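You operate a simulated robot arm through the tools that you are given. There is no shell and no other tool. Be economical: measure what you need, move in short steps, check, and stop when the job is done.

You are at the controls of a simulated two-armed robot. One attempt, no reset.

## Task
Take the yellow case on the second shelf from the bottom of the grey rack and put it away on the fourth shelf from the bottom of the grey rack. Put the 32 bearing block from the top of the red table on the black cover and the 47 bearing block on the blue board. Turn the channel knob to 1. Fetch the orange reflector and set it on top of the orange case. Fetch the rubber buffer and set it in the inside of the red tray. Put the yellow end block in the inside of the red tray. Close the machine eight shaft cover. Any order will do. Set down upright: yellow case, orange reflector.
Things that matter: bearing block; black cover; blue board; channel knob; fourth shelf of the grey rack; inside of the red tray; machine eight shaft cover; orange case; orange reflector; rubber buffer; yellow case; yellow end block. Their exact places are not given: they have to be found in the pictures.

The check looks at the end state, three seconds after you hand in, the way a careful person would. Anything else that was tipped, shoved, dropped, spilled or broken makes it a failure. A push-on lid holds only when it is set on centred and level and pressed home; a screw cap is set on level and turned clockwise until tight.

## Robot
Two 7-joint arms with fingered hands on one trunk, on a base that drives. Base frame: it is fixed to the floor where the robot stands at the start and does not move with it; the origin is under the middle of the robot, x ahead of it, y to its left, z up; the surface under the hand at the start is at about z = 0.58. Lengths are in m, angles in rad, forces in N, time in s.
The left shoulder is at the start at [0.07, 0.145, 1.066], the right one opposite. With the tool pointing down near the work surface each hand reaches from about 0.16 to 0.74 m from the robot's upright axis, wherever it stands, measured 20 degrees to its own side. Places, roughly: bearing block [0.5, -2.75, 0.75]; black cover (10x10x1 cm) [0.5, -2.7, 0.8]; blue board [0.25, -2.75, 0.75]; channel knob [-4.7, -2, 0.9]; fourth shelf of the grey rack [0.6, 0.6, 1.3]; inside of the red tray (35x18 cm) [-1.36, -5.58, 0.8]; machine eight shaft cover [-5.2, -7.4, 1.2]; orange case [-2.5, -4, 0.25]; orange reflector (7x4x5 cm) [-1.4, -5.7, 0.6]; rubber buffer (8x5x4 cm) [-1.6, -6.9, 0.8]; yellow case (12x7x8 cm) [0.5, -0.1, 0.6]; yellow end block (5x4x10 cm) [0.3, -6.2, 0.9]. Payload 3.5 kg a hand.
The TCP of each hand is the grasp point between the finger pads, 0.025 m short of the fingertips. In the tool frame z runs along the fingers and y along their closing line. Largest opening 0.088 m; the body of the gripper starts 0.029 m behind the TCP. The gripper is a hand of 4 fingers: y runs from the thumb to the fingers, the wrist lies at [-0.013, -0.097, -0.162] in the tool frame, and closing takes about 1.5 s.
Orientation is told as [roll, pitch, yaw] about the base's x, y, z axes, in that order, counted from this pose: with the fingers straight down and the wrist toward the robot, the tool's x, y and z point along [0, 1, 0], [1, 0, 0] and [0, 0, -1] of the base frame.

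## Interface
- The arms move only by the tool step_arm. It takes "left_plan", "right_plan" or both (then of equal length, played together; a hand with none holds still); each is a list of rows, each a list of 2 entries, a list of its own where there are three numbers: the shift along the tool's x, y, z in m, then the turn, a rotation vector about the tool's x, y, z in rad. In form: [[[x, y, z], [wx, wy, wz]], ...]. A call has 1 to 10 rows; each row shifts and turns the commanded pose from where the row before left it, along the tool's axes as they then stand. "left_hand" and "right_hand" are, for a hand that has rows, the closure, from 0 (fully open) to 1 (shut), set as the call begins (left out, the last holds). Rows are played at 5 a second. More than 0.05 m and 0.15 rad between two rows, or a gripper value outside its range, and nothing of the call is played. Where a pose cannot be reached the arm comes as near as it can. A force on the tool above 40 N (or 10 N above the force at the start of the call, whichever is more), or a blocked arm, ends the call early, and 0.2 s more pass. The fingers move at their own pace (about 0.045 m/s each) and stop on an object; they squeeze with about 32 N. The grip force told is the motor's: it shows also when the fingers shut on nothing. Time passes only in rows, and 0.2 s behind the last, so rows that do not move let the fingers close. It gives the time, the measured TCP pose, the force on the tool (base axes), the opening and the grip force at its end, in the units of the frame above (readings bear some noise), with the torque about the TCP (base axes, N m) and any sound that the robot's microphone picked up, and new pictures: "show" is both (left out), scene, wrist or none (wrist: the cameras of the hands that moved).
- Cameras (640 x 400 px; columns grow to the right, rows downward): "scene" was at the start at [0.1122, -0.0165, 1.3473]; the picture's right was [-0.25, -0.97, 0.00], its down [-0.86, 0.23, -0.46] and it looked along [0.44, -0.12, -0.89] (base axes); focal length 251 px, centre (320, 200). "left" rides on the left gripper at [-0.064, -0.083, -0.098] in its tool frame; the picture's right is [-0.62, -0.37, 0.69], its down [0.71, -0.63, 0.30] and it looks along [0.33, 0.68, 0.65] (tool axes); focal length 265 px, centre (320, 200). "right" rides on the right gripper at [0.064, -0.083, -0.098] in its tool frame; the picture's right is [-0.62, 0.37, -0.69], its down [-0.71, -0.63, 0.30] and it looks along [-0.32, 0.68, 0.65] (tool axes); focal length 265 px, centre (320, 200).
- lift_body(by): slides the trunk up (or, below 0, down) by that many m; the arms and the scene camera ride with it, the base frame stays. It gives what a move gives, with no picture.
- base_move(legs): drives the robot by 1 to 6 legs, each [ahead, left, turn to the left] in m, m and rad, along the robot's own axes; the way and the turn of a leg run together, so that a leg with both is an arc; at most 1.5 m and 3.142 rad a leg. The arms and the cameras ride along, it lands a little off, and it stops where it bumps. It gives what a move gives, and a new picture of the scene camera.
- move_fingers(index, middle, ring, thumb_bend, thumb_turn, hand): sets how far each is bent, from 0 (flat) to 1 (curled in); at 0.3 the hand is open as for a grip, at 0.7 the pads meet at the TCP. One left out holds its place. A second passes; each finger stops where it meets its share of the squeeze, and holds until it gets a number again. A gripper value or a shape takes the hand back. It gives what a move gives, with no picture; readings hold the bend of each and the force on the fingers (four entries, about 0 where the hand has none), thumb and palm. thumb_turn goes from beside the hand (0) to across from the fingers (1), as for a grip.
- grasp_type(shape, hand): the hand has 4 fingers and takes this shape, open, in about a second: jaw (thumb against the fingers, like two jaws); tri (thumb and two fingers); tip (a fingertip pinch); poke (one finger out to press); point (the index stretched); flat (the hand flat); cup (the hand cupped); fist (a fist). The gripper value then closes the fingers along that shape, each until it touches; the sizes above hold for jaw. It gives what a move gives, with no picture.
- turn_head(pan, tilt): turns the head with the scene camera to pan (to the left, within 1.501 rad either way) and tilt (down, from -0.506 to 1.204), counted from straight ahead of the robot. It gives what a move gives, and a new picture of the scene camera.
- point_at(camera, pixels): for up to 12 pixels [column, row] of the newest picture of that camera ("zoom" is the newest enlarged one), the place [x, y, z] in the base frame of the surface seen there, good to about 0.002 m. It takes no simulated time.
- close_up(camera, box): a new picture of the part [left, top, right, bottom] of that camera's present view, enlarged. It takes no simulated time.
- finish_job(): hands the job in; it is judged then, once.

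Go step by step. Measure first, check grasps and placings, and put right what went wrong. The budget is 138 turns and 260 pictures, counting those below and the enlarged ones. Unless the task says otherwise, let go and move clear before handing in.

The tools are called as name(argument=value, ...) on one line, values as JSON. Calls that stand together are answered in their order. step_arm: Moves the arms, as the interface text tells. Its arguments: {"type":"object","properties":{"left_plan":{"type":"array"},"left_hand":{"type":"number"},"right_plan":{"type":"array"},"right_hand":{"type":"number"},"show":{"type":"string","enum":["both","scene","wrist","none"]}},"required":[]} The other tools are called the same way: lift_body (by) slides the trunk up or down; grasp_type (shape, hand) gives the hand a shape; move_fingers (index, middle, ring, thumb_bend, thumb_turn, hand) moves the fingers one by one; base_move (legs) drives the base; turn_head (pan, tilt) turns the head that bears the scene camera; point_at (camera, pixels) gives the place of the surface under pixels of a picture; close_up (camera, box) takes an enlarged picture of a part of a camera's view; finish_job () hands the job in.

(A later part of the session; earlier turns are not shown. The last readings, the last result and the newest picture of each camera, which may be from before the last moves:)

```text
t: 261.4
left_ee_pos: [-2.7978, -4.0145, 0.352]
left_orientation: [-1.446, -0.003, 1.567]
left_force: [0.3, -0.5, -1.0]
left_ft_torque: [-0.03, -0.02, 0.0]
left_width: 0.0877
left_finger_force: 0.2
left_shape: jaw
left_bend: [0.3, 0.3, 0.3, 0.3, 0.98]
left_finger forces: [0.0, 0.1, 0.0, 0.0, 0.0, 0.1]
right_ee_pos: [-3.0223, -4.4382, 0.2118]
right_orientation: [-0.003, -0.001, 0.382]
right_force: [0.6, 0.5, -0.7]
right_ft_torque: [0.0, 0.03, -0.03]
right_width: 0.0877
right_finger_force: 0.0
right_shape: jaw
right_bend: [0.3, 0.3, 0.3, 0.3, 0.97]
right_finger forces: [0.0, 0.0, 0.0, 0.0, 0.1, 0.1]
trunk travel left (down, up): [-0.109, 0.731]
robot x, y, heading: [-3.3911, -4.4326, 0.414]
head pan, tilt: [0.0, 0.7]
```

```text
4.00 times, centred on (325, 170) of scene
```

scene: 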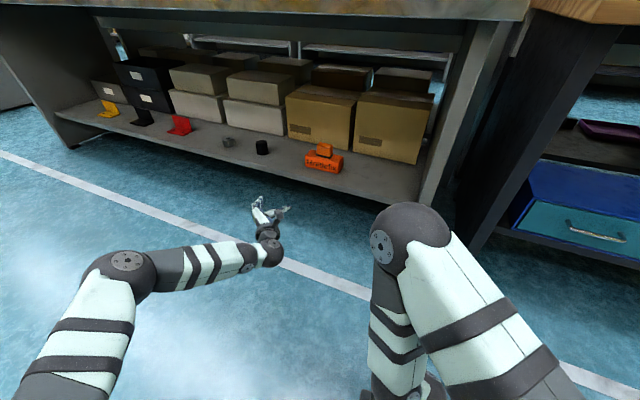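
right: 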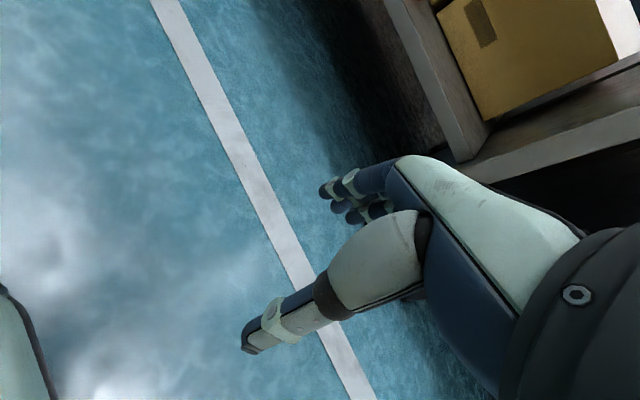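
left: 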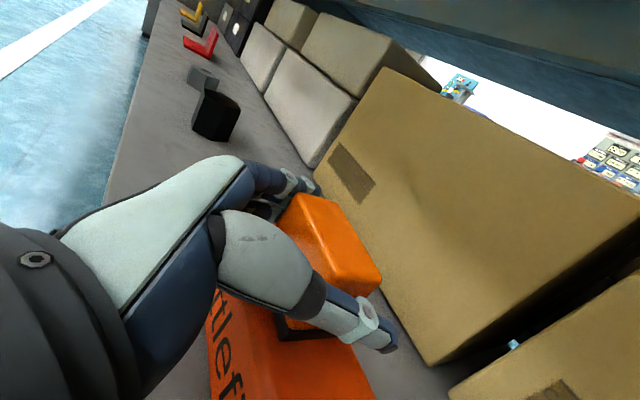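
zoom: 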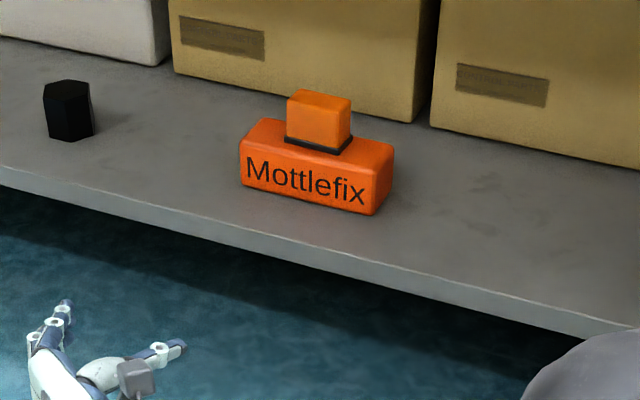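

The reflector stands on the orange case. I raise the trunk, restore the left hand, and turn toward the knob.

lift_body(by=0.4)

step_arm(left_plan=[[[0, 0, -0.03], [0.1438, 0, 0.018]], [[0, 0, -0.03], [0.1438, 0, 0.018]], [[0, 0, -0.03], [0.1438, 0, 0.018]], [[0, 0, -0.03], [0.1438, 0, 0.018]], [[0, 0, 0], [0.1438, 0, 0.018]], [[0, 0, 0], [0.1438, 0, 0.018]], [[0, 0, 0], [0.1438, 0, 0.018]], [[0, 0, 0], [0.1438, 0, 0.018]]], show="none")

step_arm(left_plan=[[[0, 0, 0], [0, 0.145, 0]], [[0, 0, 0], [0, 0.145, 0]], [[0, 0, 0], [0, 0.145, 0]], [[0, 0, 0], [0, 0.145, 0]], [[0, 0, 0], [0, 0.145, 0]], [[0, 0, 0], [0, 0.145, 0]], [[0, 0, 0], [0, 0.145, 0]], [[0, 0, 0], [0, 0.145, 0]], [[0, 0, 0], [0, 0.145, 0]], [[0, 0, 0], [0, 0.14, 0]]], show="none")

base_move(legs=[[0, 0, 1.156], [1.2, 0, 0]])

turn_head(pan=0.5, tilt=0.4)

```text
t: 265.2
left_ee_pos: [-2.7974, -4.0143, 0.7521]
left_orientation: [-1.445, -0.004, 1.567]
left_force: [-0.2, -0.3, 0.3]
left_ft_torque: [0.03, -0.01, 0.01]
left_width: 0.0879
left_finger_force: 0.1
left_shape: jaw
left_bend: [0.3, 0.3, 0.3, 0.3, 0.98]
left_finger forces: [0.0, 0.0, 0.0, 0.0, 0.0, 0.1]
right_ee_pos: [-3.0219, -4.4374, 0.6121]
right_orientation: [0.0, -0.002, 0.38]
right_force: [-0.5, -0.5, -0.2]
right_ft_torque: [-0.03, -0.01, -0.02]
right_width: 0.088
right_finger_force: 0.0
right_shape: jaw
right_bend: [0.3, 0.3, 0.3, 0.3, 0.97]
right_finger forces: [0.0, 0.0, 0.0, 0.0, 0.0, 0.1]
trunk travel left (down, up): [-0.509, 0.331]
robot x, y, heading: [-3.391, -4.4324, 0.412]
head pan, tilt: [0.0, 0.7]
```

```text
t: 267.0
left_ee_pos: [-2.9131, -3.9883, 0.7662]
left_orientation: [-1.443, 0.002, 0.405]
left_force: [-0.2, 0.6, 0.7]
left_ft_torque: [0.02, 0.02, -0.04]
left_width: 0.0875
left_finger_force: 0.1
left_shape: jaw
left_bend: [0.3, 0.3, 0.3, 0.3, 0.98]
left_finger forces: [0.1, 0.1, 0.0, 0.0, 0.0, 0.0]
right_ee_pos: [-3.022, -4.4371, 0.6126]
right_orientation: [-0.002, -0.002, 0.379]
right_force: [0.8, -0.5, 0.4]
right_ft_torque: [0.01, 0.02, 0.01]
right_width: 0.088
right_finger_force: 0.0
right_shape: jaw
right_bend: [0.3, 0.3, 0.3, 0.3, 0.97]
right_finger forces: [0.0, 0.0, 0.0, 0.0, 0.0, 0.0]
trunk travel left (down, up): [-0.509, 0.331]
robot x, y, heading: [-3.3878, -4.4392, 0.413]
head pan, tilt: [0.0, 0.7]
```

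```text
t: 269.2
left_ee_pos: [-2.9124, -3.9904, 0.7683]
left_orientation: [0.005, 0.001, 0.408]
left_force: [-0.3, 0.5, 0.2]
left_ft_torque: [-0.01, 0.01, 0.0]
left_width: 0.0878
left_finger_force: 0.1
left_shape: jaw
left_bend: [0.3, 0.3, 0.3, 0.3, 0.98]
left_finger forces: [0.0, 0.0, 0.1, 0.0, 0.0, 0.0]
right_ee_pos: [-3.0215, -4.4388, 0.6137]
right_orientation: [0.001, -0.001, 0.38]
right_force: [-0.6, 0.3, -0.1]
right_ft_torque: [0.01, 0.01, 0.02]
right_width: 0.0877
right_finger_force: 0.0
right_shape: jaw
right_bend: [0.3, 0.3, 0.3, 0.3, 0.97]
right_finger forces: [0.0, 0.1, 0.0, 0.0, 0.1, 0.0]
trunk travel left (down, up): [-0.509, 0.331]
robot x, y, heading: [-3.3883, -4.4376, 0.418]
head pan, tilt: [0.0, 0.7]
```

```text
t: 278.1
left_ee_pos: [-3.5974, -2.6412, 0.7675]
left_orientation: [0.003, -0.001, 1.558]
left_force: [0.6, -0.1, -0.2]
left_ft_torque: [0.0, 0.01, 0.04]
left_width: 0.0877
left_finger_force: 0.2
left_shape: jaw
left_bend: [0.3, 0.3, 0.3, 0.3, 0.98]
left_finger forces: [0.1, 0.1, 0.1, 0.1, 0.0, 0.0]
right_ee_pos: [-3.2322, -2.9218, 0.6129]
right_orientation: [-0.003, -0.002, 1.531]
right_force: [0.6, 0.0, 0.4]
right_ft_torque: [-0.01, -0.03, 0.01]
right_width: 0.0879
right_finger_force: 0.0
right_shape: jaw
right_bend: [0.3, 0.3, 0.3, 0.3, 0.97]
right_finger forces: [0.1, 0.0, 0.0, 0.0, 0.0, 0.1]
trunk travel left (down, up): [-0.509, 0.331]
robot x, y, heading: [-3.3837, -3.2584, 1.566]
head pan, tilt: [0.0, 0.7]
```

scene: 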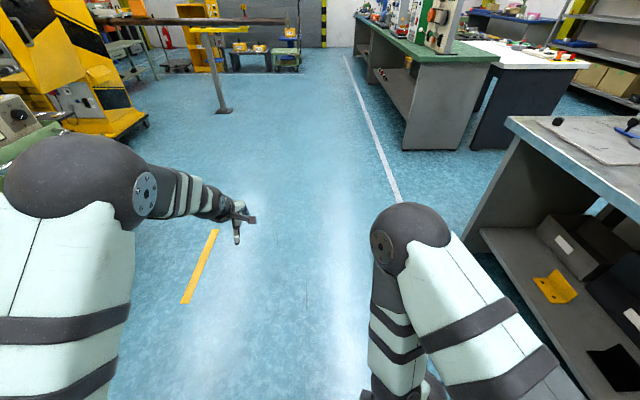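

```text
t: 279.0
left_ee_pos: [-3.5969, -2.6407, 0.7675]
left_orientation: [0.004, 0.001, 1.557]
left_force: [-0.6, -0.5, 0.4]
left_ft_torque: [-0.03, -0.01, 0.0]
left_width: 0.088
left_finger_force: 0.1
left_shape: jaw
left_bend: [0.3, 0.3, 0.3, 0.3, 0.98]
left_finger forces: [0.0, 0.0, 0.0, 0.0, 0.1, 0.1]
right_ee_pos: [-3.2322, -2.9236, 0.612]
right_orientation: [-0.002, -0.002, 1.531]
right_force: [-1.1, -0.2, 0.0]
right_ft_torque: [0.04, 0.04, 0.0]
right_width: 0.0879
right_finger_force: 0.0
right_shape: jaw
right_bend: [0.3, 0.3, 0.3, 0.3, 0.97]
right_finger forces: [0.1, 0.0, 0.0, 0.0, 0.0, 0.1]
trunk travel left (down, up): [-0.509, 0.331]
robot x, y, heading: [-3.3845, -3.2555, 1.567]
head pan, tilt: [0.499, 0.4]
```

scene: 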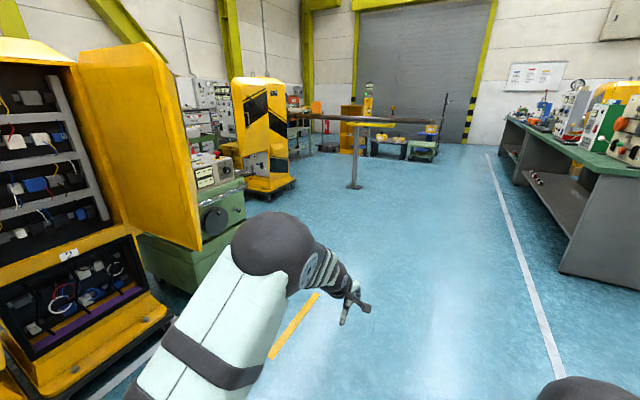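

I drive up to y≈−2 and face −x.

base_move(legs=[[1.2, 0, 0], [0, 0, 1.575]])

turn_head(pan=0.0, tilt=0.45)

close_up(camera="scene", box=[160, 60, 480, 260])

```text
t: 288.9
left_ee_pos: [-3.9966, -2.2799, 0.7668]
left_orientation: [0.001, 0.002, -3.133]
left_force: [0.1, -1.0, 1.0]
left_ft_torque: [-0.01, 0.0, 0.0]
left_width: 0.0877
left_finger_force: 0.1
left_shape: jaw
left_bend: [0.3, 0.3, 0.3, 0.3, 0.98]
left_finger forces: [0.1, 0.0, 0.1, 0.0, 0.0, 0.0]
right_ee_pos: [-3.7204, -1.9111, 0.6134]
right_orientation: [-0.002, -0.002, 3.122]
right_force: [-0.2, -0.7, -0.2]
right_ft_torque: [0.01, 0.03, 0.0]
right_width: 0.0879
right_finger_force: 0.1
right_shape: jaw
right_bend: [0.3, 0.3, 0.3, 0.3, 0.97]
right_finger forces: [0.1, 0.0, 0.0, 0.0, 0.0, 0.0]
trunk travel left (down, up): [-0.509, 0.331]
robot x, y, heading: [-3.3821, -2.0586, -3.134]
head pan, tilt: [0.499, 0.4]
```

scene: 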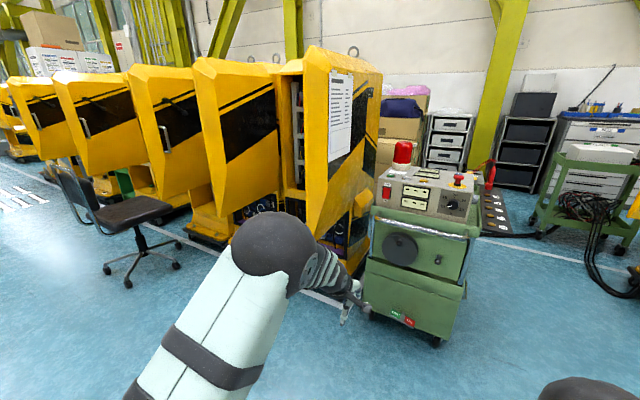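

```text
t: 289.9
left_ee_pos: [-3.9962, -2.2801, 0.7672]
left_orientation: [0.002, -0.001, -3.133]
left_force: [0.3, 0.0, 0.0]
left_ft_torque: [0.0, 0.03, -0.02]
left_width: 0.0878
left_finger_force: 0.1
left_shape: jaw
left_bend: [0.3, 0.3, 0.3, 0.3, 0.98]
left_finger forces: [0.1, 0.0, 0.0, 0.1, 0.1, 0.0]
right_ee_pos: [-3.7205, -1.9097, 0.6115]
right_orientation: [-0.001, -0.001, 3.122]
right_force: [0.4, 0.2, -0.3]
right_ft_torque: [0.03, -0.01, -0.04]
right_width: 0.0882
right_finger_force: 0.1
right_shape: jaw
right_bend: [0.3, 0.3, 0.3, 0.3, 0.97]
right_finger forces: [0.1, 0.0, 0.0, 0.0, 0.0, 0.1]
trunk travel left (down, up): [-0.509, 0.331]
robot x, y, heading: [-3.3797, -2.0563, -3.134]
head pan, tilt: [0.0, 0.45]
```

scene: 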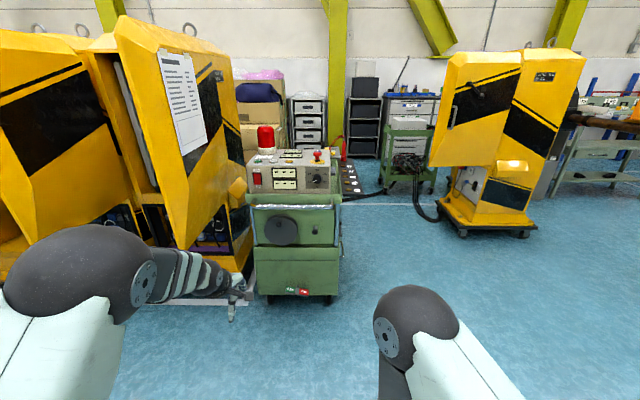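

```text
2.00 times, centred on (320, 160) of scene
```

zoom: 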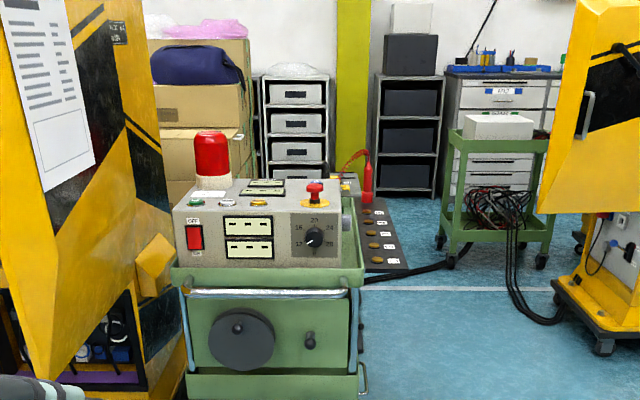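

A cart with panel stands ahead; its knob at zoom (314,237) shows 12–28, so I measure places and look closer for the "channel" knob.

point_at(camera="zoom", pixels=[[314, 237], [315, 195], [250, 240], [345, 180], [375, 240], [345, 300], [190, 205], [255, 330], [262, 290], [340, 215]])

close_up(camera="scene", box=[240, 140, 370, 215])

```text
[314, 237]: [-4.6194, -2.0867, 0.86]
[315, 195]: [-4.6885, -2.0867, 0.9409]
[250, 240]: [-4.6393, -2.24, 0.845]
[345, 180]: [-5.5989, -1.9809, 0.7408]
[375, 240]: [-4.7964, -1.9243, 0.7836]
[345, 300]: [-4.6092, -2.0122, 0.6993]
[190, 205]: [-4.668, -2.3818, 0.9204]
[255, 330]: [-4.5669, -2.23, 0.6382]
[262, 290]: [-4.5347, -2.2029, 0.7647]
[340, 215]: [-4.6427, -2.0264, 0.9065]
```

```text
4.92 times, centred on (305, 178) of scene
```

zoom: 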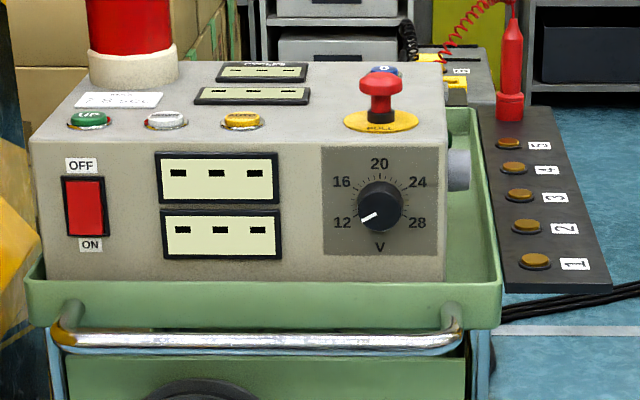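

A grey knob sits on the box's right side face (zoom (458,170)), facing +y. I measure obstacles and go around to see that side.

point_at(camera="scene", pixels=[[485, 235], [440, 210], [525, 235], [400, 175], [345, 180], [352, 170], [410, 160], [332, 174], [460, 130], [390, 195]])

base_move(legs=[[0, -0.8, 0], [0, 0, 1.0]])

```text
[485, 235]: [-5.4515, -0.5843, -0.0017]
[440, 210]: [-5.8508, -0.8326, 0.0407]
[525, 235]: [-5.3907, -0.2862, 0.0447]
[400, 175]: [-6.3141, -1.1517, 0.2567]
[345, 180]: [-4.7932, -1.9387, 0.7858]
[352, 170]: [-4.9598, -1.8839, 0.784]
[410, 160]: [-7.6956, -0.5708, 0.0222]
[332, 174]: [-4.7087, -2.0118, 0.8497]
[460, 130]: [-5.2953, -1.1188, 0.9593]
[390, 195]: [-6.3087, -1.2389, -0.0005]
```

```text
t: 296.7
left_ee_pos: [-3.5341, -1.8866, 0.7676]
left_orientation: [0.002, 0.002, -2.132]
left_force: [-0.9, -0.1, 0.0]
left_ft_torque: [0.0, -0.04, 0.0]
left_width: 0.0876
left_finger_force: 0.1
left_shape: jaw
left_bend: [0.3, 0.3, 0.3, 0.3, 0.98]
left_finger forces: [0.0, 0.0, 0.0, 0.0, 0.0, 0.1]
right_ee_pos: [-3.6982, -1.4565, 0.6122]
right_orientation: [-0.002, -0.002, -2.157]
right_force: [-0.1, -0.3, -0.3]
right_ft_torque: [0.0, 0.02, 0.01]
right_width: 0.0879
right_finger_force: 0.1
right_shape: jaw
right_bend: [0.3, 0.3, 0.3, 0.3, 0.97]
right_finger forces: [0.1, 0.0, 0.0, 0.0, 0.0, 0.0]
trunk travel left (down, up): [-0.509, 0.331]
robot x, y, heading: [-3.3946, -1.2457, -2.124]
head pan, tilt: [0.0, 0.45]
```

scene: 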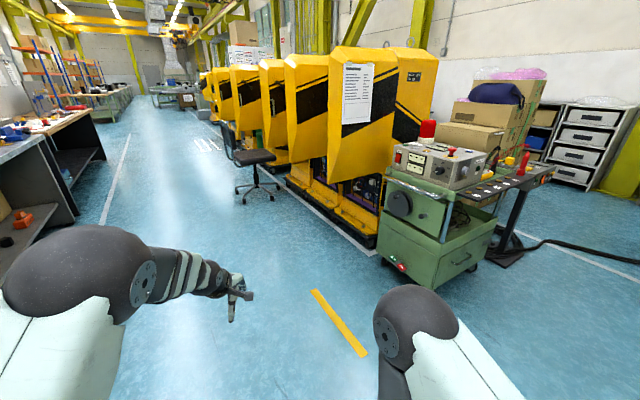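

close_up(camera="scene", box=[440, 130, 570, 215])

point_at(camera="zoom", pixels=[[160, 160], [220, 120], [180, 150], [140, 190], [250, 240], [400, 150], [320, 100], [410, 90], [100, 130], [200, 90]])

```text
4.71 times, centred on (505, 172) of scene
```

zoom: 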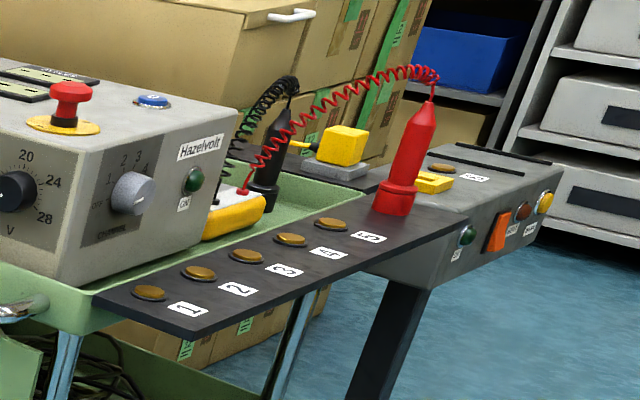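

```text
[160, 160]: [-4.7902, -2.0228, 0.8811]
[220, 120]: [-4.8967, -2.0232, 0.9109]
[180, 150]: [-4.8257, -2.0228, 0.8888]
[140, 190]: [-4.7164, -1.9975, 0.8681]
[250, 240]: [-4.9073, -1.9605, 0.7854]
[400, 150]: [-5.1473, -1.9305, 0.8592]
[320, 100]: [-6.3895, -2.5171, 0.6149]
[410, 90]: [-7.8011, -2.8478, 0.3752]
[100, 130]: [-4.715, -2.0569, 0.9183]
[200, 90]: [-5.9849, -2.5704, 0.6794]
```

That's the CHANNEL knob (OFF,1,2,3,4) on the side. I pull the left hand in, then drive to stand in front of it facing −y.

step_arm(left_plan=[[[0, -0.045, 0], [0, 0, 0]], [[0, -0.045, 0], [0, 0, 0]], [[0, -0.045, 0], [0, 0, 0]], [[0, -0.045, 0], [0, 0, 0]], [[0, -0.045, 0], [0, 0, 0]], [[0, -0.035, 0], [0, 0, 0]]], show="none")

base_move(legs=[[0, 0, 0.553], [-0.0, -1.32, 0]])

turn_head(pan=0.0, tilt=0.5)

lift_body(by=0.1)

```text
t: 298.1
left_ee_pos: [-3.4205, -1.7064, 0.768]
left_orientation: [0.002, -0.001, -2.132]
left_force: [0.9, 0.1, 0.2]
left_ft_torque: [0.0, 0.0, 0.06]
left_width: 0.0875
left_finger_force: 0.0
left_shape: jaw
left_bend: [0.3, 0.3, 0.3, 0.3, 0.98]
left_finger forces: [0.1, 0.0, 0.0, 0.0, 0.1, 0.1]
left hand out of reach, approached as far as the arm can: row 5, 6
right_ee_pos: [-3.6983, -1.4569, 0.6121]
right_orientation: [-0.002, -0.001, -2.161]
right_force: [0.1, -0.2, -0.2]
right_ft_torque: [0.03, 0.02, -0.01]
right_width: 0.0878
right_finger_force: 0.1
right_shape: jaw
right_bend: [0.3, 0.3, 0.3, 0.3, 0.97]
right_finger forces: [0.0, 0.1, 0.0, 0.0, 0.0, 0.1]
trunk travel left (down, up): [-0.509, 0.331]
robot x, y, heading: [-3.4002, -1.2493, -2.121]
head pan, tilt: [0.0, 0.45]
```

```text
t: 306.3
left_ee_pos: [-4.4871, -1.6529, 0.7681]
left_orientation: [0.003, 0.001, -1.587]
left_force: [0.3, -0.3, 0.0]
left_ft_torque: [0.01, -0.01, -0.01]
left_width: 0.0877
left_finger_force: 0.1
left_shape: jaw
left_bend: [0.3, 0.3, 0.3, 0.3, 0.98]
left_finger forces: [0.0, 0.1, 0.0, 0.0, 0.0, 0.0]
right_ee_pos: [-4.8547, -1.5802, 0.6126]
right_orientation: [0.0, -0.002, -1.617]
right_force: [0.1, 0.0, 0.5]
right_ft_torque: [0.01, 0.0, 0.01]
right_width: 0.0879
right_finger_force: 0.1
right_shape: jaw
right_bend: [0.3, 0.3, 0.3, 0.3, 0.97]
right_finger forces: [0.0, 0.0, 0.0, 0.0, 0.0, 0.1]
trunk travel left (down, up): [-0.509, 0.331]
robot x, y, heading: [-4.6979, -1.2458, -1.584]
head pan, tilt: [0.0, 0.45]
```

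scene: 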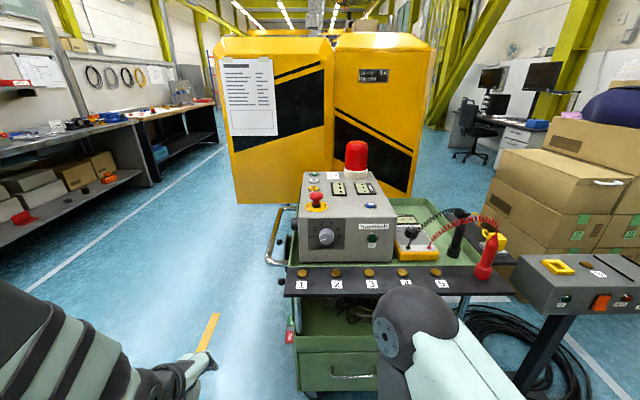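

```text
t: 306.9
left_ee_pos: [-4.4867, -1.6533, 0.7674]
left_orientation: [0.004, 0.0, -1.589]
left_force: [0.3, 0.3, 0.3]
left_ft_torque: [-0.02, 0.0, -0.01]
left_width: 0.0874
left_finger_force: 0.2
left_shape: jaw
left_bend: [0.3, 0.3, 0.3, 0.3, 0.98]
left_finger forces: [0.0, 0.1, 0.1, 0.1, 0.0, 0.1]
right_ee_pos: [-4.8546, -1.5813, 0.6123]
right_orientation: [-0.001, -0.001, -1.617]
right_force: [0.2, 0.2, 0.0]
right_ft_torque: [0.02, -0.01, 0.02]
right_width: 0.088
right_finger_force: 0.0
right_shape: jaw
right_bend: [0.3, 0.3, 0.3, 0.3, 0.97]
right_finger forces: [0.1, 0.1, 0.0, 0.0, 0.1, 0.1]
trunk travel left (down, up): [-0.509, 0.331]
robot x, y, heading: [-4.7025, -1.248, -1.582]
head pan, tilt: [0.0, 0.499]
```

scene: 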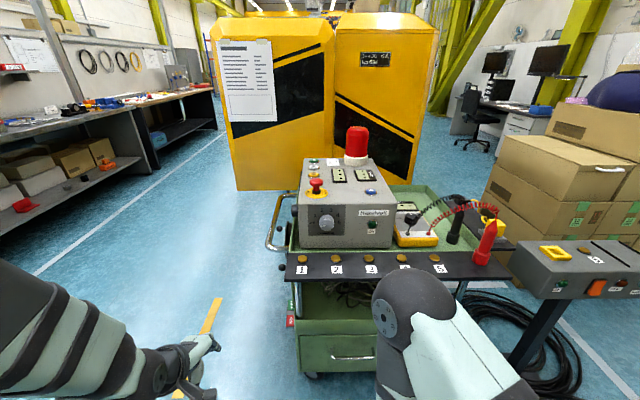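

```text
t: 308.2
left_ee_pos: [-4.4879, -1.6536, 0.8677]
left_orientation: [0.002, 0.002, -1.587]
left_force: [0.2, 0.4, 0.1]
left_ft_torque: [-0.01, 0.01, -0.01]
left_width: 0.0876
left_finger_force: 0.1
left_shape: jaw
left_bend: [0.3, 0.3, 0.3, 0.3, 0.98]
left_finger forces: [0.0, 0.0, 0.1, 0.1, 0.1, 0.0]
right_ee_pos: [-4.8555, -1.581, 0.7124]
right_orientation: [-0.001, -0.001, -1.615]
right_force: [-0.5, -0.7, -0.4]
right_ft_torque: [0.01, 0.01, 0.01]
right_width: 0.0882
right_finger_force: 0.1
right_shape: jaw
right_bend: [0.3, 0.3, 0.3, 0.3, 0.97]
right_finger forces: [0.0, 0.0, 0.0, 0.1, 0.1, 0.0]
trunk travel left (down, up): [-0.609, 0.231]
robot x, y, heading: [-4.7005, -1.2497, -1.583]
head pan, tilt: [0.0, 0.499]
```

The knob is in view at (326,222). I zoom to read the dial and measure it.

close_up(camera="scene", box=[295, 200, 405, 270])

close_up(camera="scene", box=[300, 220, 356, 256])

```text
5.71 times, centred on (350, 235) of scene
```

zoom: 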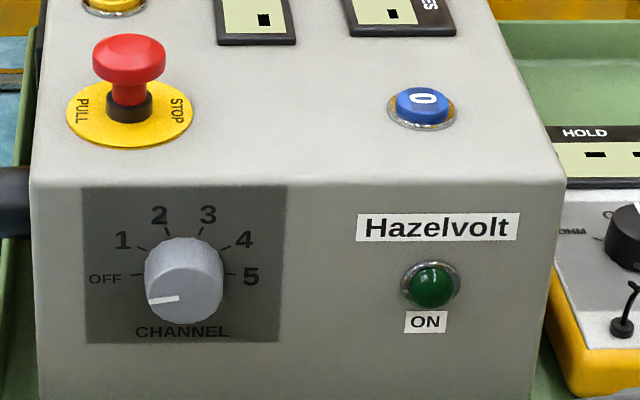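

```text
11.11 times, centred on (328, 238) of scene
```

zoom: 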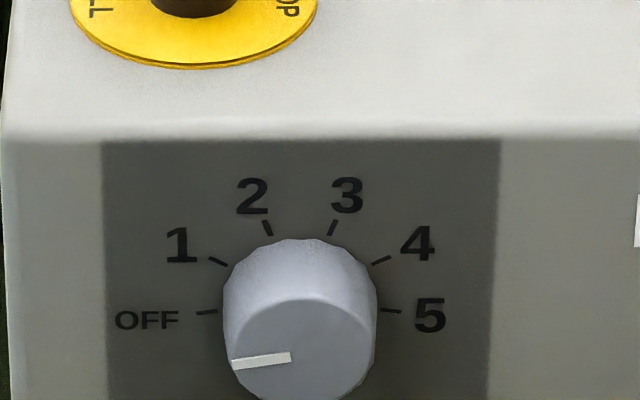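

The knob points at OFF; "1" is one step (~32°) clockwise. I measure the knob.

point_at(camera="zoom", pixels=[[300, 340], [240, 350], [365, 345], [300, 305], [300, 250], [228, 290], [375, 290], [205, 312], [390, 311], [268, 228], [332, 226], [218, 261]])

close_up(camera="scene", box=[300, 230, 350, 262])

point_at(camera="scene", pixels=[[300, 275], [350, 285], [390, 250], [372, 215], [340, 262], [315, 200]])

```text
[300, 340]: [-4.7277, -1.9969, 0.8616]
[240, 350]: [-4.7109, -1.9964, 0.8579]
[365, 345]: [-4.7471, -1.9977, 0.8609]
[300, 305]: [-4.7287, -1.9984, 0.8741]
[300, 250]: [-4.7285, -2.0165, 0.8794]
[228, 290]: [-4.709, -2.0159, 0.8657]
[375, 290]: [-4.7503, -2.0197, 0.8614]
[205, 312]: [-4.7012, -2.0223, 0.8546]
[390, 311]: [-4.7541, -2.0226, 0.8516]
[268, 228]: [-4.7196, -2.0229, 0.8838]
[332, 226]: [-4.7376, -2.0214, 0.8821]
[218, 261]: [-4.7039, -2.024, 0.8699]
```

```text
12.50 times, centred on (325, 246) of scene
```

zoom: 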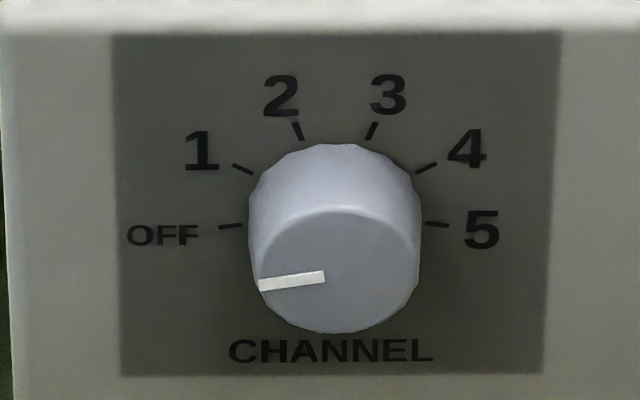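

```text
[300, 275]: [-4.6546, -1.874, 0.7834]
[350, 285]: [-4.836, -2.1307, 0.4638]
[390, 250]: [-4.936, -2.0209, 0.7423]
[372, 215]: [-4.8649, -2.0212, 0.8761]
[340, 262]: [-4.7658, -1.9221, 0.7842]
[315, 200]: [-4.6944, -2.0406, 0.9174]
```

Knob: centre (−4.728, y −2.0…−2.02, z 0.855), ⌀4 cm; needs ~0.65 rad clockwise. I'll use the right hand pointing forward; I move to a staging pose and shape the right hand (roll +1.45, then yaw −1.15).

base_move(legs=[[-0.15, 0.32, 0], [0, 0, -0.407]])

step_arm(right_plan=[[[0, 0.02, -0.04], [0, 0.145, 0]], [[0, 0.02, -0.04], [0, 0.145, 0]], [[0, 0.02, -0.03], [0, 0.145, 0]], [[-0.0, 0.02, 0], [0, 0.145, 0]], [[0, 0.02, 0], [0, 0.145, 0]], [[0, 0.0, 0], [0, 0.145, 0]], [[0, 0, 0], [0, 0.145, 0]], [[0, 0, 0], [0, 0.145, 0]], [[0, 0, 0], [0, 0.145, 0]], [[0, 0, 0], [0, 0.141, 0]]], show="none")

step_arm(right_plan=[[[0, 0.0, 0], [-0.1438, 0, 0.018]], [[0, 0, 0], [-0.1438, 0, 0.018]]], show="none")

```text
t: 311.7
left_ee_pos: [-4.3423, -1.5597, 0.8687]
left_orientation: [0.003, 0.0, -1.992]
left_force: [-0.3, 0.0, -0.3]
left_ft_torque: [0.03, 0.03, -0.01]
left_width: 0.0877
left_finger_force: 0.1
left_shape: jaw
left_bend: [0.3, 0.3, 0.3, 0.3, 0.98]
left_finger forces: [0.0, 0.0, 0.0, 0.0, 0.1, 0.1]
right_ee_pos: [-4.6533, -1.3485, 0.7121]
right_orientation: [-0.002, -0.001, -2.018]
right_force: [0.8, 0.9, 0.7]
right_ft_torque: [0.0, 0.01, 0.01]
right_width: 0.0879
right_finger_force: 0.1
right_shape: jaw
right_bend: [0.3, 0.3, 0.3, 0.3, 0.97]
right_finger forces: [0.1, 0.1, 0.0, 0.0, 0.0, 0.1]
trunk travel left (down, up): [-0.609, 0.231]
robot x, y, heading: [-4.3769, -1.0997, -1.98]
head pan, tilt: [0.0, 0.499]
```

scene: 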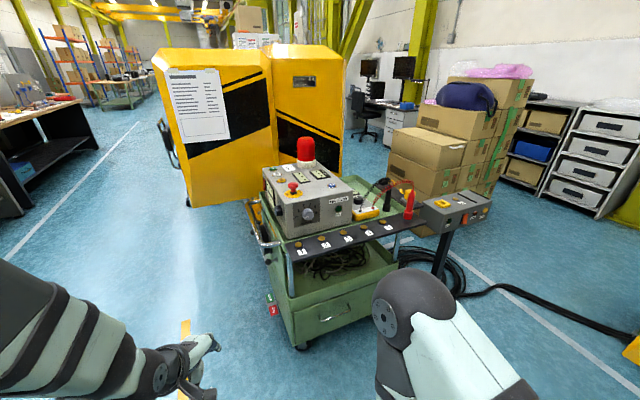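

```text
t: 313.9
left_ee_pos: [-4.3451, -1.5592, 0.8669]
left_orientation: [0.005, 0.002, -1.992]
left_force: [0.3, 0.3, -1.5]
left_ft_torque: [0.01, 0.0, -0.02]
left_width: 0.0878
left_finger_force: 0.1
left_shape: jaw
left_bend: [0.3, 0.3, 0.3, 0.3, 0.98]
left_finger forces: [0.0, 0.1, 0.1, 0.0, 0.0, 0.1]
right_ee_pos: [-4.7114, -1.4371, 0.818]
right_orientation: [1.449, -0.003, -2.02]
right_force: [0.1, -0.1, 0.3]
right_ft_torque: [-0.02, -0.01, -0.02]
right_width: 0.0878
right_finger_force: 0.0
right_shape: jaw
right_bend: [0.3, 0.3, 0.3, 0.3, 0.97]
right_finger forces: [0.0, 0.1, 0.0, 0.0, 0.0, 0.1]
right hand out of reach, approached as far as the arm can: row 1
trunk travel left (down, up): [-0.609, 0.231]
robot x, y, heading: [-4.3835, -1.1023, -1.989]
head pan, tilt: [0.0, 0.499]
```

```text
t: 314.5
left_ee_pos: [-4.3437, -1.5601, 0.8676]
left_orientation: [0.002, -0.001, -1.993]
left_force: [-0.8, 0.3, -0.8]
left_ft_torque: [0.02, -0.01, 0.01]
left_width: 0.0878
left_finger_force: 0.2
left_shape: jaw
left_bend: [0.3, 0.3, 0.3, 0.3, 0.98]
left_finger forces: [0.0, 0.1, 0.0, 0.0, 0.0, 0.0]
right_ee_pos: [-4.7103, -1.4372, 0.8178]
right_orientation: [1.446, -0.003, -2.311]
right_force: [-0.3, -0.3, 0.2]
right_ft_torque: [0.01, 0.03, -0.01]
right_width: 0.088
right_finger_force: 0.0
right_shape: jaw
right_bend: [0.3, 0.3, 0.3, 0.3, 0.97]
right_finger forces: [0.1, 0.0, 0.0, 0.0, 0.0, 0.0]
trunk travel left (down, up): [-0.609, 0.231]
robot x, y, heading: [-4.3824, -1.1029, -1.984]
head pan, tilt: [0.0, 0.499]
```

The yaw direction is right; I finish the yaw to −π (six rows) with a slight rise.

step_arm(right_plan=[[[0.006, 0, 0], [-0.137, 0, 0.0172]], [[0.006, 0, 0], [-0.137, 0, 0.0172]], [[0.006, 0, 0], [-0.137, 0, 0.0172]], [[0.006, 0, 0], [-0.137, 0, 0.0172]], [[0.006, 0, 0], [-0.137, 0, 0.0172]], [[0.006, 0, 0.0], [-0.137, 0, 0.0172]]], show="both")

```text
t: 315.9
left_ee_pos: [-4.3438, -1.5594, 0.8679]
left_orientation: [0.003, -0.001, -1.992]
left_force: [-0.4, 0.3, -0.7]
left_ft_torque: [-0.01, 0.02, 0.04]
left_width: 0.0881
left_finger_force: 0.0
left_shape: jaw
left_bend: [0.3, 0.3, 0.3, 0.3, 0.98]
left_finger forces: [0.0, 0.0, 0.1, 0.1, 0.0, 0.0]
right_ee_pos: [-4.7086, -1.4415, 0.855]
right_orientation: [1.445, -0.001, -3.142]
right_force: [1.0, -0.7, 0.0]
right_ft_torque: [0.04, -0.01, 0.01]
right_width: 0.0878
right_finger_force: 0.0
right_shape: jaw
right_bend: [0.3, 0.3, 0.3, 0.3, 0.97]
right_finger forces: [0.0, 0.0, 0.1, 0.0, 0.0, 0.0]
trunk travel left (down, up): [-0.609, 0.231]
robot x, y, heading: [-4.3781, -1.1034, -1.981]
head pan, tilt: [0.0, 0.499]
```

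scene: 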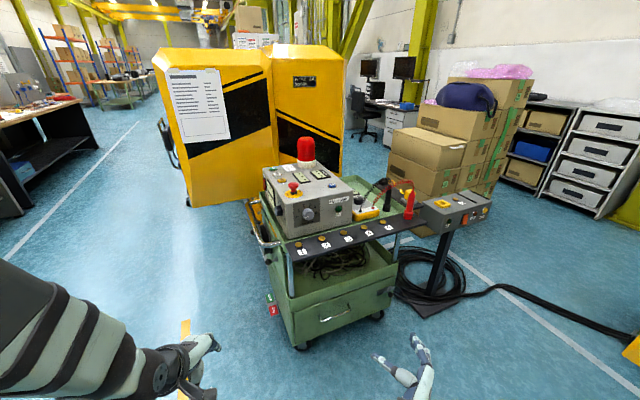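
right: 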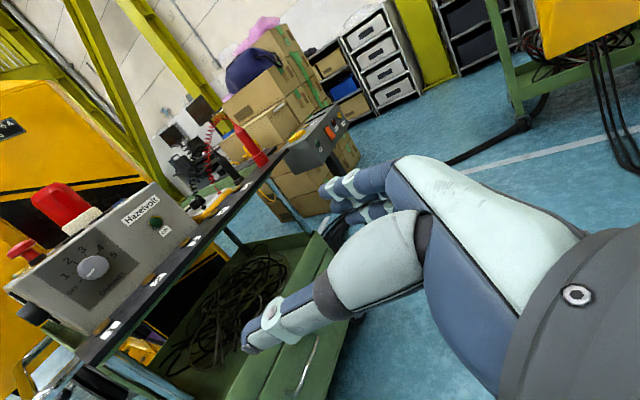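

The right hand points straight at the panel. I extend it 22 cm and pre-rotate it −0.33 about its axis.

step_arm(right_plan=[[[0.0055, 0, 0.0437], [0, 0, 0]], [[0.0055, 0, 0.0437], [0, 0, 0]], [[0.0055, 0, 0.0437], [0, 0, 0]], [[0.0055, 0, 0.0437], [0, 0, 0]], [[0.0055, 0, 0.0437], [0, 0, 0]], [[0, 0, 0], [0, 0, -0.11]], [[0, 0, 0], [0, 0, -0.11]], [[0, 0, 0], [0, 0, -0.11]]], show="none")

close_up(camera="right", box=[0, 0, 640, 400])

```text
t: 317.7
left_ee_pos: [-4.3444, -1.5603, 0.8673]
left_orientation: [0.005, -0.002, -1.99]
left_force: [0.2, 0.7, 0.1]
left_ft_torque: [0.03, 0.05, -0.01]
left_width: 0.0876
left_finger_force: 0.1
left_shape: jaw
left_bend: [0.3, 0.3, 0.3, 0.3, 0.98]
left_finger forces: [0.0, 0.0, 0.0, 0.1, 0.0, 0.0]
right_ee_pos: [-4.7085, -1.6625, 0.8536]
right_orientation: [1.44, -0.33, -3.093]
right_force: [0.0, -0.3, 0.1]
right_ft_torque: [0.0, 0.0, 0.0]
right_width: 0.0876
right_finger_force: 0.0
right_shape: jaw
right_bend: [0.3, 0.3, 0.3, 0.3, 0.97]
right_finger forces: [0.0, 0.0, 0.0, 0.1, 0.1, 0.0]
trunk travel left (down, up): [-0.609, 0.231]
robot x, y, heading: [-4.3785, -1.1008, -1.984]
head pan, tilt: [0.0, 0.499]
```

```text
1.00 times, centred on (320, 200) of right (not enlarged: the box is as wide or as high as the picture)
```

zoom: 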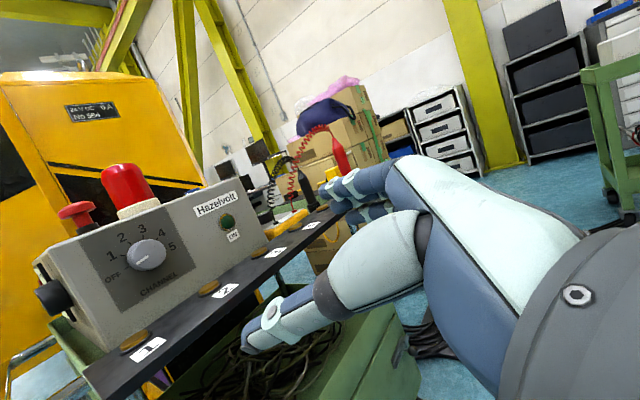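

I drive the hand to just short of the knob and check alignment.

base_move(legs=[[0.255, 0.0905, 0]])

close_up(camera="right", box=[0, 0, 640, 400])

point_at(camera="zoom", pixels=[[250, 200], [230, 220], [270, 200], [250, 240], [240, 180], [280, 230]])

```text
t: 319.6
left_ee_pos: [-4.3627, -1.8301, 0.8676]
left_orientation: [0.003, 0.0, -1.991]
left_force: [0.1, -0.1, 0.1]
left_ft_torque: [0.0, -0.02, 0.02]
left_width: 0.0877
left_finger_force: 0.1
left_shape: jaw
left_bend: [0.3, 0.3, 0.3, 0.3, 0.98]
left_finger forces: [0.0, 0.0, 0.0, 0.0, 0.0, 0.0]
right_ee_pos: [-4.7259, -1.9328, 0.8533]
right_orientation: [1.438, -0.329, -3.093]
right_force: [0.5, -0.2, 0.1]
right_ft_torque: [-0.02, 0.02, -0.02]
right_width: 0.0879
right_finger_force: 0.0
right_shape: jaw
right_bend: [0.3, 0.3, 0.3, 0.3, 0.97]
right_finger forces: [0.0, 0.0, 0.0, 0.0, 0.0, 0.1]
trunk travel left (down, up): [-0.609, 0.231]
robot x, y, heading: [-4.4038, -1.3705, -1.983]
head pan, tilt: [0.0, 0.499]
```

scene: 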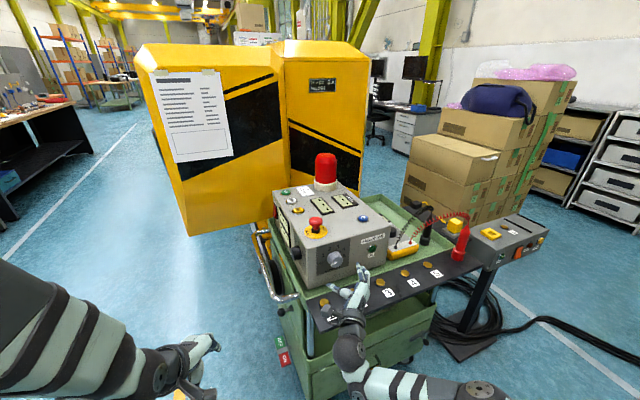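

```text
1.00 times, centred on (320, 200) of right (not enlarged: the box is as wide or as high as the picture)
```

zoom: 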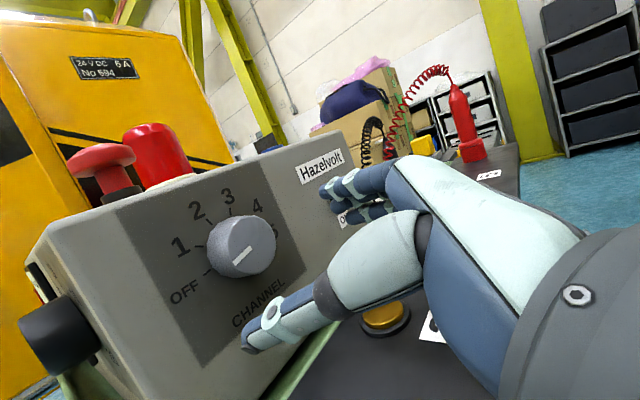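

```text
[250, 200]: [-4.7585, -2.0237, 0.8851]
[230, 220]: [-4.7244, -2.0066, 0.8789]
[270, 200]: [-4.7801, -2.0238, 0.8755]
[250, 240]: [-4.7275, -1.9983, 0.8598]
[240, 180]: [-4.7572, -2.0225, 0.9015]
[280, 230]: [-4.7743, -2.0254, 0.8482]
```

Alignment is within millimetres. I advance 5.5 cm around the knob.

step_arm(right_plan=[[[0.0047, 0.003, 0.02], [0, 0, 0]], [[0.0024, 0.0015, 0.017], [0, 0, 0]], [[0.0023, 0.0014, 0.017], [0, 0, 0]]], show="wrist")

```text
t: 320.4
left_ee_pos: [-4.3617, -1.8291, 0.8679]
left_orientation: [0.001, 0.001, -1.988]
left_force: [0.2, -0.3, 0.0]
left_ft_torque: [0.0, 0.01, 0.01]
left_width: 0.0878
left_finger_force: 0.1
left_shape: jaw
left_bend: [0.3, 0.3, 0.3, 0.3, 0.98]
left_finger forces: [0.0, 0.1, 0.1, 0.0, 0.1, 0.0]
right_ee_pos: [-4.7291, -1.9874, 0.8576]
right_orientation: [1.44, -0.329, -3.094]
right_force: [0.7, 0.0, -0.2]
right_ft_torque: [-0.01, 0.02, 0.0]
right_width: 0.0879
right_finger_force: 0.1
right_shape: jaw
right_bend: [0.3, 0.3, 0.3, 0.3, 0.97]
right_finger forces: [0.1, 0.1, 0.0, 0.1, 0.1, 0.0]
trunk travel left (down, up): [-0.609, 0.231]
robot x, y, heading: [-4.4028, -1.3712, -1.983]
head pan, tilt: [0.0, 0.499]
```

right: 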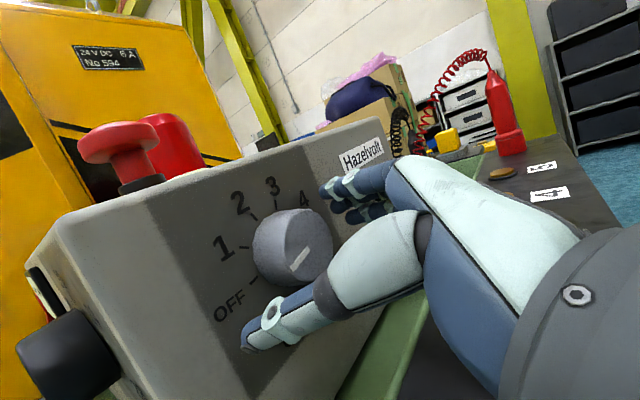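

The knob sits between thumb and fingers. I close, then twist +0.67 clockwise.

step_arm(right_plan=[[[0, 0, 0], [0, 0, 0]], [[0, 0, 0], [0, 0, 0]], [[0, 0, 0], [0, 0, 0]], [[0, 0, 0], [0, 0, 0]], [[0, 0, 0], [0, 0, 0]], [[0, 0, 0], [0, 0, 0]], [[0, 0, 0], [0, 0, 0]]], right_hand=1, show="wrist")

```text
t: 322.0
left_ee_pos: [-4.3609, -1.83, 0.8682]
left_orientation: [0.003, 0.001, -1.991]
left_force: [0.3, 1.8, 0.0]
left_ft_torque: [0.0, -0.01, 0.0]
left_width: 0.0877
left_finger_force: 0.1
left_shape: jaw
left_bend: [0.3, 0.3, 0.3, 0.3, 0.98]
left_finger forces: [0.0, 0.1, 0.1, 0.0, 0.1, 0.0]
right_ee_pos: [-4.7281, -1.9873, 0.8567]
right_orientation: [1.437, -0.328, -3.091]
right_force: [3.6, 1.1, -2.0]
right_ft_torque: [0.0, -0.02, -0.04]
right_width: 0.0341
right_finger_force: 31.4
right_shape: jaw
right_bend: [0.74, 0.5, 0.53, 0.73, 1.0]
right_finger forces: [16.6, 9.1, 0.0, 0.0, 29.1, 0.0]
trunk travel left (down, up): [-0.609, 0.231]
robot x, y, heading: [-4.3986, -1.3718, -1.984]
head pan, tilt: [0.0, 0.499]
```

right: 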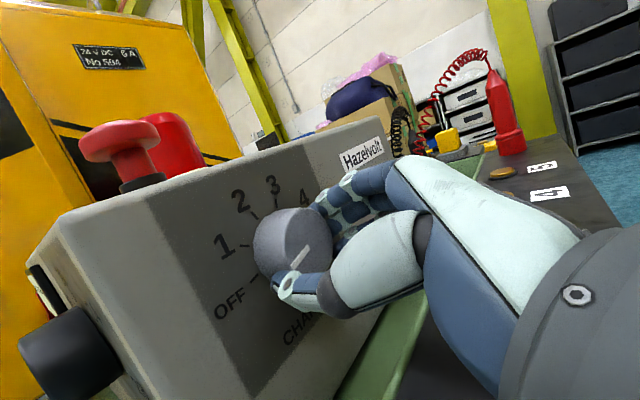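

Gripped with little side force. I twist clockwise in five small rows.

step_arm(right_plan=[[[0, 0, 0], [0, 0, 0.134]], [[0, 0, 0], [0, 0, 0.134]], [[0, 0, 0], [0, 0, 0.134]], [[0, 0, 0], [0, 0, 0.134]], [[0, 0, 0], [0, 0, 0.134]]], show="wrist")

```text
t: 323.2
left_ee_pos: [-4.3616, -1.8295, 0.8679]
left_orientation: [0.001, 0.0, -1.987]
left_force: [0.6, -0.4, 0.4]
left_ft_torque: [0.05, 0.01, -0.02]
left_width: 0.0878
left_finger_force: 0.1
left_shape: jaw
left_bend: [0.3, 0.3, 0.3, 0.3, 0.98]
left_finger forces: [0.0, 0.0, 0.0, 0.0, 0.1, 0.0]
right_ee_pos: [-4.7267, -1.9873, 0.8596]
right_orientation: [1.442, 0.338, 3.104]
right_force: [6.9, -1.0, 3.7]
right_ft_torque: [-0.13, 0.01, 0.38]
right_width: 0.0335
right_finger_force: 32.5
right_shape: jaw
right_bend: [0.74, 0.5, 0.53, 0.73, 1.0]
right_finger forces: [15.8, 7.9, 0.0, 0.1, 32.3, 0.1]
trunk travel left (down, up): [-0.609, 0.231]
robot x, y, heading: [-4.3998, -1.3694, -1.985]
head pan, tilt: [0.0, 0.499]
```

right: 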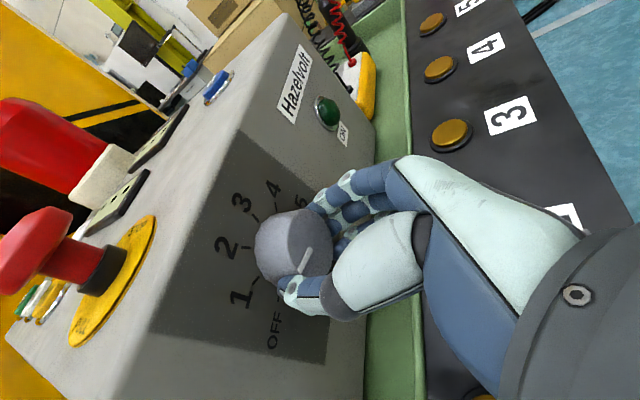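

It turned with the hand. I open, back off and view the pointer.

step_arm(right_plan=[[[0, 0, 0], [0, 0, 0]], [[0, 0, 0], [0, 0, 0]], [[0, 0, 0], [0, 0, 0]], [[0, 0, 0], [0, 0, 0]], [[0, 0, 0], [0, 0, 0]], [[0, 0, -0.03], [0, 0, 0]], [[0, 0, -0.03], [0, 0, 0]]], right_hand=0, show="both")

close_up(camera="scene", box=[300, 230, 380, 280])

```text
t: 324.8
left_ee_pos: [-4.3621, -1.8295, 0.8676]
left_orientation: [0.003, 0.002, -1.989]
left_force: [-0.1, 0.1, -0.8]
left_ft_torque: [-0.03, 0.01, -0.02]
left_width: 0.0879
left_finger_force: 0.0
left_shape: jaw
left_bend: [0.3, 0.3, 0.3, 0.3, 0.98]
left_finger forces: [0.0, 0.1, 0.0, 0.0, 0.0, 0.0]
right_ee_pos: [-4.7305, -1.928, 0.865]
right_orientation: [1.441, 0.337, 3.103]
right_force: [0.1, -0.1, 0.4]
right_ft_torque: [-0.01, -0.02, -0.02]
right_width: 0.0876
right_finger_force: 0.0
right_shape: jaw
right_bend: [0.3, 0.3, 0.3, 0.3, 0.98]
right_finger forces: [0.0, 0.0, 0.0, 0.0, 0.0, 0.0]
trunk travel left (down, up): [-0.609, 0.231]
robot x, y, heading: [-4.4005, -1.3701, -1.977]
head pan, tilt: [0.0, 0.499]
```

scene: 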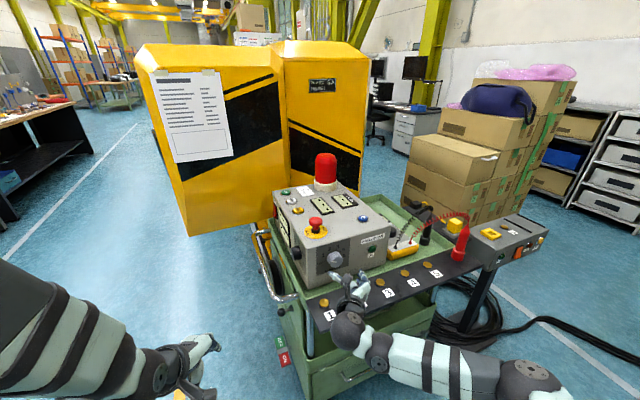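
right: 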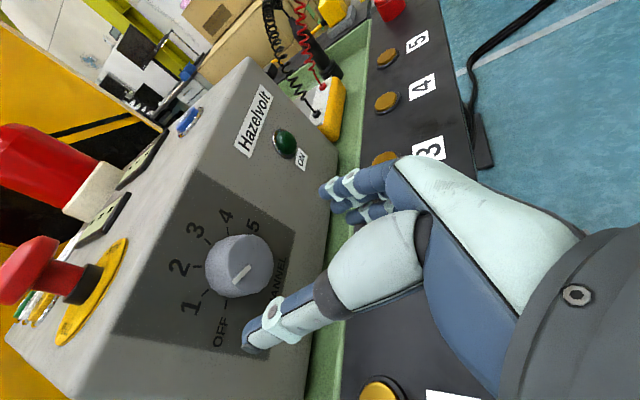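

```text
8.00 times, centred on (340, 255) of scene
```

zoom: 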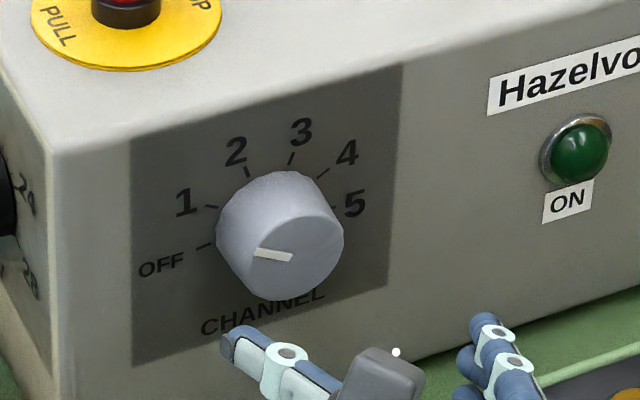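

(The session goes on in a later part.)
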